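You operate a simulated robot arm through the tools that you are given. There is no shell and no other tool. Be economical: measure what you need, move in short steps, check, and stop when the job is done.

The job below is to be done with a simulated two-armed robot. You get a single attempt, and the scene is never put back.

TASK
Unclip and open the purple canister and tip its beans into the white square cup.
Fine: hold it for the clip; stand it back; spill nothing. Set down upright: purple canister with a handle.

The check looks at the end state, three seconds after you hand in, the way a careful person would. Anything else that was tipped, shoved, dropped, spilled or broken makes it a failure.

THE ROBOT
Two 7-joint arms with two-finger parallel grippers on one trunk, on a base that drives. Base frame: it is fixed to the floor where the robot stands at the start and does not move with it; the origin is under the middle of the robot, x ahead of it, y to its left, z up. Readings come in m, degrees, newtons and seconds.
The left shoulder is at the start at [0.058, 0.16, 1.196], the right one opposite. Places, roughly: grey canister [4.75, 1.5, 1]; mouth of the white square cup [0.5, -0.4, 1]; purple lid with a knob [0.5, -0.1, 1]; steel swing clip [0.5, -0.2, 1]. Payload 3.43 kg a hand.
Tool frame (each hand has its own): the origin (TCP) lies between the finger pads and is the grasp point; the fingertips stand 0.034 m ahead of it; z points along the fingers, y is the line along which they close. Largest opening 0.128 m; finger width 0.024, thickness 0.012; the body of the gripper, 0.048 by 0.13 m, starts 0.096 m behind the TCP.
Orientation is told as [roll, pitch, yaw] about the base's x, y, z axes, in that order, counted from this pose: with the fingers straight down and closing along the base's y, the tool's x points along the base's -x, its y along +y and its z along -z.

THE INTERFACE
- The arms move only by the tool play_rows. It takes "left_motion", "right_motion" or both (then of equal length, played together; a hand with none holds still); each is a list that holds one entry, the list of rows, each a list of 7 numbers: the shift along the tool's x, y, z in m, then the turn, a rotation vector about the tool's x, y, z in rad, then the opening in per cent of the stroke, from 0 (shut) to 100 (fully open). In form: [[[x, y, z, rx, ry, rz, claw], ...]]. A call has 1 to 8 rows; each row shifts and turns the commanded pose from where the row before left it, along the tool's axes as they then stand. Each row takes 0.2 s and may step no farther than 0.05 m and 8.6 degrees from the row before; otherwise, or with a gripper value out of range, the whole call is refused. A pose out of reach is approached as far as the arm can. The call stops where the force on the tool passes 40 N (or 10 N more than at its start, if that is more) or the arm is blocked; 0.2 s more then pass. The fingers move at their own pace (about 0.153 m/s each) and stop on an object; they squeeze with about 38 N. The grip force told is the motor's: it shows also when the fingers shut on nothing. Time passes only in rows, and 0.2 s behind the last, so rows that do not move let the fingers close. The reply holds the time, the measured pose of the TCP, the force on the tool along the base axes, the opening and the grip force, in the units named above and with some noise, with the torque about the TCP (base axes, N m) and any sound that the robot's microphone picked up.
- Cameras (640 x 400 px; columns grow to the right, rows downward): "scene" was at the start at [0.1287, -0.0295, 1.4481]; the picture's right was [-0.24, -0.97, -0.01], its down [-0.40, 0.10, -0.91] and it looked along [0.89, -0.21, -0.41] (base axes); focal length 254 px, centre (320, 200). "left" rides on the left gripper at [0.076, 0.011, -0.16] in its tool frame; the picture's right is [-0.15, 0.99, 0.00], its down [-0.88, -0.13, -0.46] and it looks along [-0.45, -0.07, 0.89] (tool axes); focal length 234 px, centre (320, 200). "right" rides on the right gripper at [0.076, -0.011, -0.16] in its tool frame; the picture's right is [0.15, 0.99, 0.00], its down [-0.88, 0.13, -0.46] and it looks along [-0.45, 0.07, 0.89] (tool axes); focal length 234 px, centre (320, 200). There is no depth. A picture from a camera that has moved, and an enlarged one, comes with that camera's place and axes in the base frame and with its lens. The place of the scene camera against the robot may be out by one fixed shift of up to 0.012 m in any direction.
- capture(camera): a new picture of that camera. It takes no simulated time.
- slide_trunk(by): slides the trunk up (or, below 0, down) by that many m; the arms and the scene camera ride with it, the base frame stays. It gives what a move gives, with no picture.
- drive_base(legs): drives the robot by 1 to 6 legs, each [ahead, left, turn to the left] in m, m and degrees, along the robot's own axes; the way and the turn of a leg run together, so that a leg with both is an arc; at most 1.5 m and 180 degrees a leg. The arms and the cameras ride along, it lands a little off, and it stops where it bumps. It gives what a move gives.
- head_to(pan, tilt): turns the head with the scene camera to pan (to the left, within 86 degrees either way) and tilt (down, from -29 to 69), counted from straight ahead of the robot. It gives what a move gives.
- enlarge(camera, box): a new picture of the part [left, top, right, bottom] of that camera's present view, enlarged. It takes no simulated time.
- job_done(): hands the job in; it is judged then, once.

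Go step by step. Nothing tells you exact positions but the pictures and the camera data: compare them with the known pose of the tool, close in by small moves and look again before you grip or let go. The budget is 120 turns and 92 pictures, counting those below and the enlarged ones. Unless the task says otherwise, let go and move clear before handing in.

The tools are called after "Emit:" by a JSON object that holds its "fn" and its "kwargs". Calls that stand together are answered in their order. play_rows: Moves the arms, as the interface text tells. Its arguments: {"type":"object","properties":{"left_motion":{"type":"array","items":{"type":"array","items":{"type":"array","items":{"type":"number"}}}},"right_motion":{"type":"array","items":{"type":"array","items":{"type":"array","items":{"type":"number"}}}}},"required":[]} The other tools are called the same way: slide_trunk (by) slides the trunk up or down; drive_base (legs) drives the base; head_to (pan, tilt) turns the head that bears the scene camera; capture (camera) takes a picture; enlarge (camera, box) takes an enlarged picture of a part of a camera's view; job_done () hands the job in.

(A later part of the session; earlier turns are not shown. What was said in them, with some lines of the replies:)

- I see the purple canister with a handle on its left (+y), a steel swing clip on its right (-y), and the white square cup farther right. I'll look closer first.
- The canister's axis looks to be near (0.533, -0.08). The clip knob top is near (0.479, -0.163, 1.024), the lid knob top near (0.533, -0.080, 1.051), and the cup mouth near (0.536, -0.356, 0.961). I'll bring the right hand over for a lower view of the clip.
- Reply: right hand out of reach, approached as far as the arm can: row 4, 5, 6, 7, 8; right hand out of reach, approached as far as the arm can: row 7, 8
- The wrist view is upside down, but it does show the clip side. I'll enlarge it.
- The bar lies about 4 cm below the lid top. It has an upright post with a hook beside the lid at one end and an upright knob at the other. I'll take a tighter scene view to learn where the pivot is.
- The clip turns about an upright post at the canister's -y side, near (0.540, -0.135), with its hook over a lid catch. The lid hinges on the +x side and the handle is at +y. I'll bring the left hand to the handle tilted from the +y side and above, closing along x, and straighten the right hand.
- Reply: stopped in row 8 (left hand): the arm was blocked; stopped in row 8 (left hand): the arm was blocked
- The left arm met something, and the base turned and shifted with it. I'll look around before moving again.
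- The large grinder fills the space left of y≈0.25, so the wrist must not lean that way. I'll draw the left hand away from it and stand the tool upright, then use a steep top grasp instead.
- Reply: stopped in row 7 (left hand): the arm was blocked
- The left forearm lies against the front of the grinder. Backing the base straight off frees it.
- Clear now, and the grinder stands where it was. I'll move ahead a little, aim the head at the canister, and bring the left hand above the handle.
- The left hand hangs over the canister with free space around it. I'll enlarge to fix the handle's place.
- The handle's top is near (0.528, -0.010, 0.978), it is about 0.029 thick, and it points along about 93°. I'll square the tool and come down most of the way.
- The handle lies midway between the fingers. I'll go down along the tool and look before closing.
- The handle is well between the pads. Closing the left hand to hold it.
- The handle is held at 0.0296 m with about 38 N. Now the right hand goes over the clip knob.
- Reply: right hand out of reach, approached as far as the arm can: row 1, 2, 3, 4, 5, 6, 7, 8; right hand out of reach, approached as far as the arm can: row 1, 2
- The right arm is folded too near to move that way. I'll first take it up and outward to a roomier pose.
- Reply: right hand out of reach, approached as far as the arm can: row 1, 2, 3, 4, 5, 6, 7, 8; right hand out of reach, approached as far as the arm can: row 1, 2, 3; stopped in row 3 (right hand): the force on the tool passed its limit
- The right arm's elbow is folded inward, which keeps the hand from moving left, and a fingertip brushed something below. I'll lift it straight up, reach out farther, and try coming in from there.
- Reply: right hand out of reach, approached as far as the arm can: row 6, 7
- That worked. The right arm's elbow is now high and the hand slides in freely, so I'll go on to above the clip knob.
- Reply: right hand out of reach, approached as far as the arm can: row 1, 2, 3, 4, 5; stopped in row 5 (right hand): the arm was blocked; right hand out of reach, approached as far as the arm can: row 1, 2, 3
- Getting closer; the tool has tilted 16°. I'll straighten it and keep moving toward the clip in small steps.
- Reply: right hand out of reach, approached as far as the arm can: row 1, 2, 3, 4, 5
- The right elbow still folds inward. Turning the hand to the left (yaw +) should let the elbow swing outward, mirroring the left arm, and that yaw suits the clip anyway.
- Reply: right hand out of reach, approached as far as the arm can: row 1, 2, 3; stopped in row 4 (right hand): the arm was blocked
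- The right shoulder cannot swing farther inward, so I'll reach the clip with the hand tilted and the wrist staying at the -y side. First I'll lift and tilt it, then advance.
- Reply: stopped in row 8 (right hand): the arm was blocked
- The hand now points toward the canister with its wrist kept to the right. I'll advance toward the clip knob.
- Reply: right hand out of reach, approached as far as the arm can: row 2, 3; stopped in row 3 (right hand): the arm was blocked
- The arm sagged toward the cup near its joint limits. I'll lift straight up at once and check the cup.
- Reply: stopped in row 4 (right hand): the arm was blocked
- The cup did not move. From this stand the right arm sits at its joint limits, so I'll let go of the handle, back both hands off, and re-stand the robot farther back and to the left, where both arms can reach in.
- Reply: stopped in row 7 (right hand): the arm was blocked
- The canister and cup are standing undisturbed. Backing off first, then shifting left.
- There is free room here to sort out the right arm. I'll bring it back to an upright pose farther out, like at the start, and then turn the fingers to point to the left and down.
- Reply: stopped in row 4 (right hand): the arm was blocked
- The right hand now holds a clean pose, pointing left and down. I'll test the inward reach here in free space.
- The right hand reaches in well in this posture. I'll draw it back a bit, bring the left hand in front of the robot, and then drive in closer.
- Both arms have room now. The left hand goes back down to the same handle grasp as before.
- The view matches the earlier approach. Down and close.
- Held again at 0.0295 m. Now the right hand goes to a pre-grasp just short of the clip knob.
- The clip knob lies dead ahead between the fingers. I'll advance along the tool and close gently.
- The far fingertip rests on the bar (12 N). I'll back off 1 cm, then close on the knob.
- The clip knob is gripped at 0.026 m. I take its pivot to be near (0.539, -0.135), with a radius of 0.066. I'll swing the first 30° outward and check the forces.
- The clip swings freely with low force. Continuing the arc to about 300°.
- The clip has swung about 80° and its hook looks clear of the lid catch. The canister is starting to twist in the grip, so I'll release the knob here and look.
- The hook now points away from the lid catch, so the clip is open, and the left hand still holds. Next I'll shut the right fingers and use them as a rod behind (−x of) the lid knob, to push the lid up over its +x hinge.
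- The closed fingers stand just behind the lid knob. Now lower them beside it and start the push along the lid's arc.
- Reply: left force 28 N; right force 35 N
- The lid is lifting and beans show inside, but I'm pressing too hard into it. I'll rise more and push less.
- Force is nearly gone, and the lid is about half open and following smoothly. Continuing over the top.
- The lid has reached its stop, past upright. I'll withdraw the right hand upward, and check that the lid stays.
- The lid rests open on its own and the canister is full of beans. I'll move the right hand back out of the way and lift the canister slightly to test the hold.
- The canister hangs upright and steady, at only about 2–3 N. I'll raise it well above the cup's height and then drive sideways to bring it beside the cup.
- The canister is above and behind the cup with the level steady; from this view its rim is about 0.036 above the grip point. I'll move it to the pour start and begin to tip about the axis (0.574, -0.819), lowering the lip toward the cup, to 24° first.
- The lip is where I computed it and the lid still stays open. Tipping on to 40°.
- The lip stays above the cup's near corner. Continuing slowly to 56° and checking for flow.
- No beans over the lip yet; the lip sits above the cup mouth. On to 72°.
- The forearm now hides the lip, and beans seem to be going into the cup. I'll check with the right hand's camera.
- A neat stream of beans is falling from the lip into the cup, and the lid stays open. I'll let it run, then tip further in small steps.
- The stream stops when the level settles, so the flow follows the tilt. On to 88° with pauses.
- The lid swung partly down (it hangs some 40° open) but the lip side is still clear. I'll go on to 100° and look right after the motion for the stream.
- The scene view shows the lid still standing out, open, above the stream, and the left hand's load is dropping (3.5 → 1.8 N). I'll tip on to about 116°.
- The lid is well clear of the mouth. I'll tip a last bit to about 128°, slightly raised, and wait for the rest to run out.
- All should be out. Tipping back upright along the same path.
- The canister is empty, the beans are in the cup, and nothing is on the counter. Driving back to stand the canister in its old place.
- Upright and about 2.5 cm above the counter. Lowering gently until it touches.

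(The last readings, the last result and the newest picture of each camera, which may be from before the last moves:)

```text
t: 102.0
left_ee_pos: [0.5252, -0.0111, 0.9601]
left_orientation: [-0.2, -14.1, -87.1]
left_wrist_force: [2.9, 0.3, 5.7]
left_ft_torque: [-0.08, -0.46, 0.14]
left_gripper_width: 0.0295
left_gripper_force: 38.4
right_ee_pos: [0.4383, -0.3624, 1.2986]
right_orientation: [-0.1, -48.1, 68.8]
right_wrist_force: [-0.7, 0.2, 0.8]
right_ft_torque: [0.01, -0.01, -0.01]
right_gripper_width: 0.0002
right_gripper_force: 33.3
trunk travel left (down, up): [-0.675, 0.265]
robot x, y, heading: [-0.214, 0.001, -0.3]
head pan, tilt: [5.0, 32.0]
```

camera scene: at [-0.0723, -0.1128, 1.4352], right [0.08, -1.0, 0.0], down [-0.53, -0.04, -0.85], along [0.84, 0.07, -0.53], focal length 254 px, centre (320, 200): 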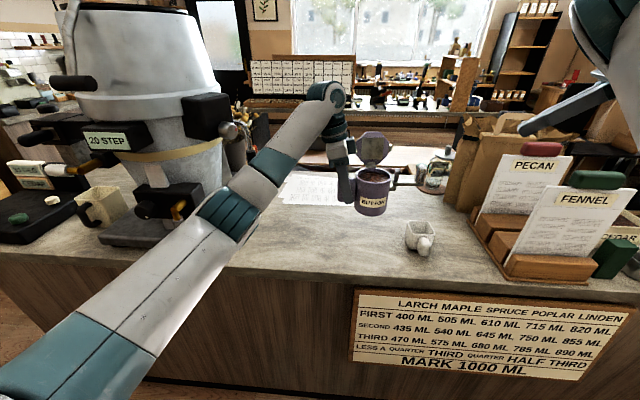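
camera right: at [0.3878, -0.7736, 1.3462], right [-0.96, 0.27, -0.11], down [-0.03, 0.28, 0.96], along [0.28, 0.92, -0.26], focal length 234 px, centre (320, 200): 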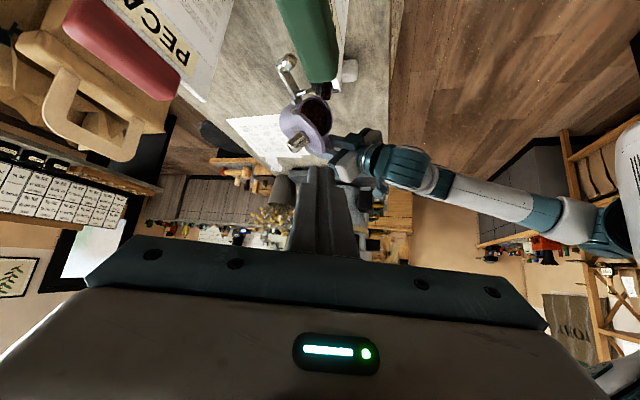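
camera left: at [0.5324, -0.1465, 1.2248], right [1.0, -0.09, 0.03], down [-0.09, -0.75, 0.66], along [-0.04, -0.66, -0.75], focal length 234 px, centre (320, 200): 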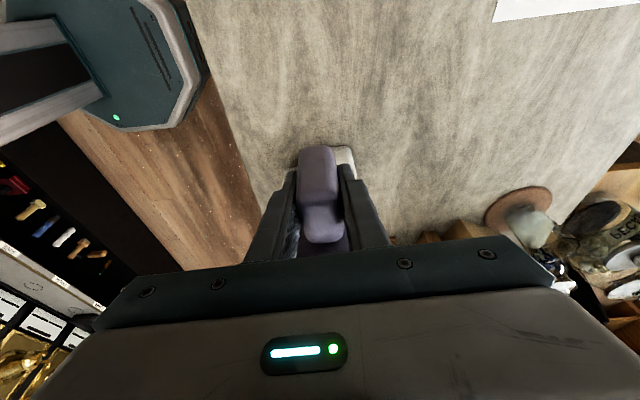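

It rests on the counter (+5.7 N). Opening the left hand gently and checking that it stands.

Emit:
{"fn": "play_rows", "kwargs": {"left_motion": [[[0, 0, 0, 0, 0, 0, 27], [0, 0, 0, 0, 0, 0, 35], [0, 0, 0, 0, 0, 0, 45], [0, 0, 0, 0, 0, 0, 55], [0, 0, 0, 0, 0, 0, 55]]]}}

Emit:
{"fn": "enlarge", "kwargs": {"camera": "scene", "box": [290, 140, 450, 270]}}

```text
t: 103.2
left_ee_pos: [0.5243, -0.0113, 0.9608]
left_orientation: [-0.5, -14.0, -86.9]
left_wrist_force: [-0.1, -0.4, -0.3]
left_ft_torque: [0.03, 0.01, -0.03]
left_gripper_width: 0.0702
left_gripper_force: 0.0
right_ee_pos: [0.4387, -0.3628, 1.2982]
right_orientation: [0.0, -48.0, 68.7]
right_wrist_force: [-0.4, 0.0, 0.1]
right_ft_torque: [-0.01, -0.01, 0.03]
right_gripper_width: 0.0001
right_gripper_force: 33.0
trunk travel left (down, up): [-0.675, 0.265]
robot x, y, heading: [-0.2132, 0.0028, -0.4]
head pan, tilt: [5.0, 32.0]
```

```text
3.08 times, centred on (370, 205) of scene
camera zoom: at [-0.072, 0.0054, 1.4352], right [0.08, -1.0, 0.0], down [-0.53, -0.04, -0.85], along [0.85, 0.07, -0.53], focal length 783 px, centre (166, 185)
```

zoom: 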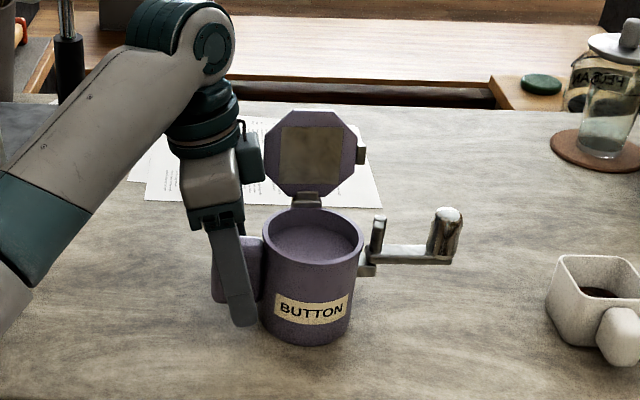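

The canister stands upright and free. I'll withdraw the left hand up along its tool axis, clear of everything.

Emit:
{"fn": "play_rows", "kwargs": {"left_motion": [[[0, 0, -0.03, 0, 0, 0, 55], [0, 0, -0.045, 0, 0, 0, 55], [0, 0, -0.045, 0, 0, 0, 55], [0, 0, -0.045, 0, 0, 0, 55], [0, 0, -0.045, 0, 0, 0, 55], [0, 0, 0, 0, 0, 0, 55]]]}}

Emit:
{"fn": "drive_base", "kwargs": {"legs": [[-0.25, 0, 0]]}}

Emit:
{"fn": "capture", "kwargs": {"camera": "scene"}}

Emit:
{"fn": "enlarge", "kwargs": {"camera": "scene", "box": [320, 140, 520, 260]}}

```text
t: 104.5
left_ee_pos: [0.5248, 0.0381, 1.1606]
left_orientation: [-0.4, -13.9, -86.9]
left_wrist_force: [-0.5, -0.6, -0.2]
left_ft_torque: [0.0, -0.04, 0.02]
left_gripper_width: 0.0707
left_gripper_force: 0.0
right_ee_pos: [0.4395, -0.3644, 1.2974]
right_orientation: [0.1, -48.2, 68.7]
right_wrist_force: [-0.2, -0.2, 0.4]
right_ft_torque: [0.02, 0.03, -0.02]
right_gripper_width: 0.0
right_gripper_force: 33.2
trunk travel left (down, up): [-0.675, 0.265]
robot x, y, heading: [-0.2144, -0.0013, -0.4]
head pan, tilt: [5.0, 32.0]
```

```text
t: 106.4
left_ee_pos: [0.2763, 0.0418, 1.1606]
left_orientation: [-0.4, -14.0, -87.0]
left_wrist_force: [0.4, -0.8, 0.6]
left_ft_torque: [0.0, 0.0, 0.04]
left_gripper_width: 0.0706
left_gripper_force: 0.0
right_ee_pos: [0.1901, -0.3622, 1.2979]
right_orientation: [0.0, -48.0, 68.7]
right_wrist_force: [-0.5, 0.3, 0.3]
right_ft_torque: [0.0, -0.02, 0.04]
right_gripper_width: 0.0
right_gripper_force: 33.2
trunk travel left (down, up): [-0.675, 0.265]
robot x, y, heading: [-0.4616, 0.007, -0.3]
head pan, tilt: [5.0, 32.0]
```

```text
9 pictures are left
camera scene: at [-0.32, 0.0069, 1.4351], right [0.08, -1.0, 0.0], down [-0.53, -0.04, -0.85], along [0.84, 0.07, -0.53], focal length 254 px, centre (320, 200)
```

scene: 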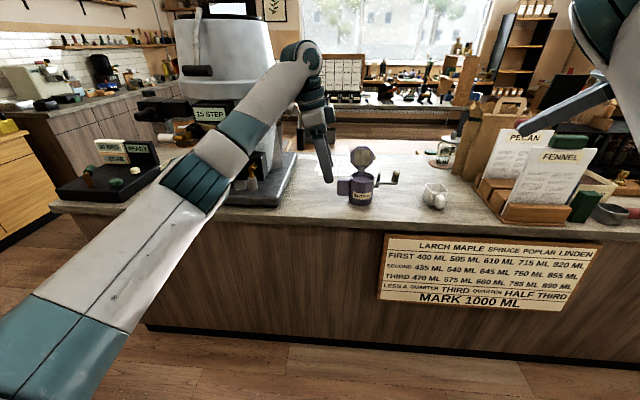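

```text
3.20 times, centred on (420, 200) of scene
camera zoom: at [-0.32, 0.0069, 1.4351], right [0.08, -1.0, 0.0], down [-0.53, -0.04, -0.85], along [0.84, 0.07, -0.53], focal length 814 px, centre (0, 200)
```

zoom: 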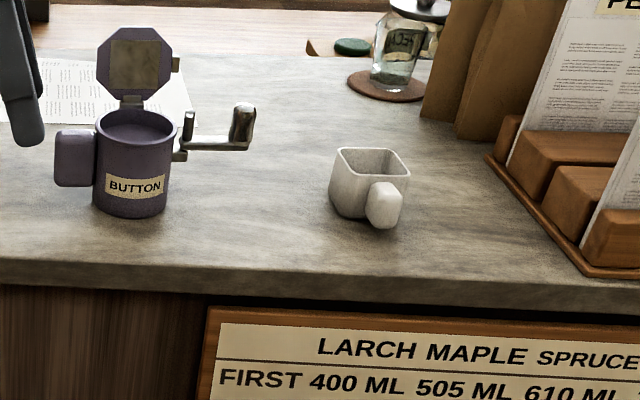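

The canister stands upright and open in its old place, the beans are in the cup, the counter is clean, and both hands are clear. Handing in.

Emit:
{"fn": "job_done", "kwargs": {}}

```text
The job is handed in.
```

The purple canister was held by its handle, unclipped, opened and emptied into the white square cup. It stands upright in its old place with the lid and clip left open. No beans show on the counter.

On the way, the left arm pressed against the grinder before I backed off, and the right fingers brushed something by the menu cards and came down close over the cup, possibly touching it. In later pictures the cup and grinder stand where they were, and nothing by the cards looks out of place.
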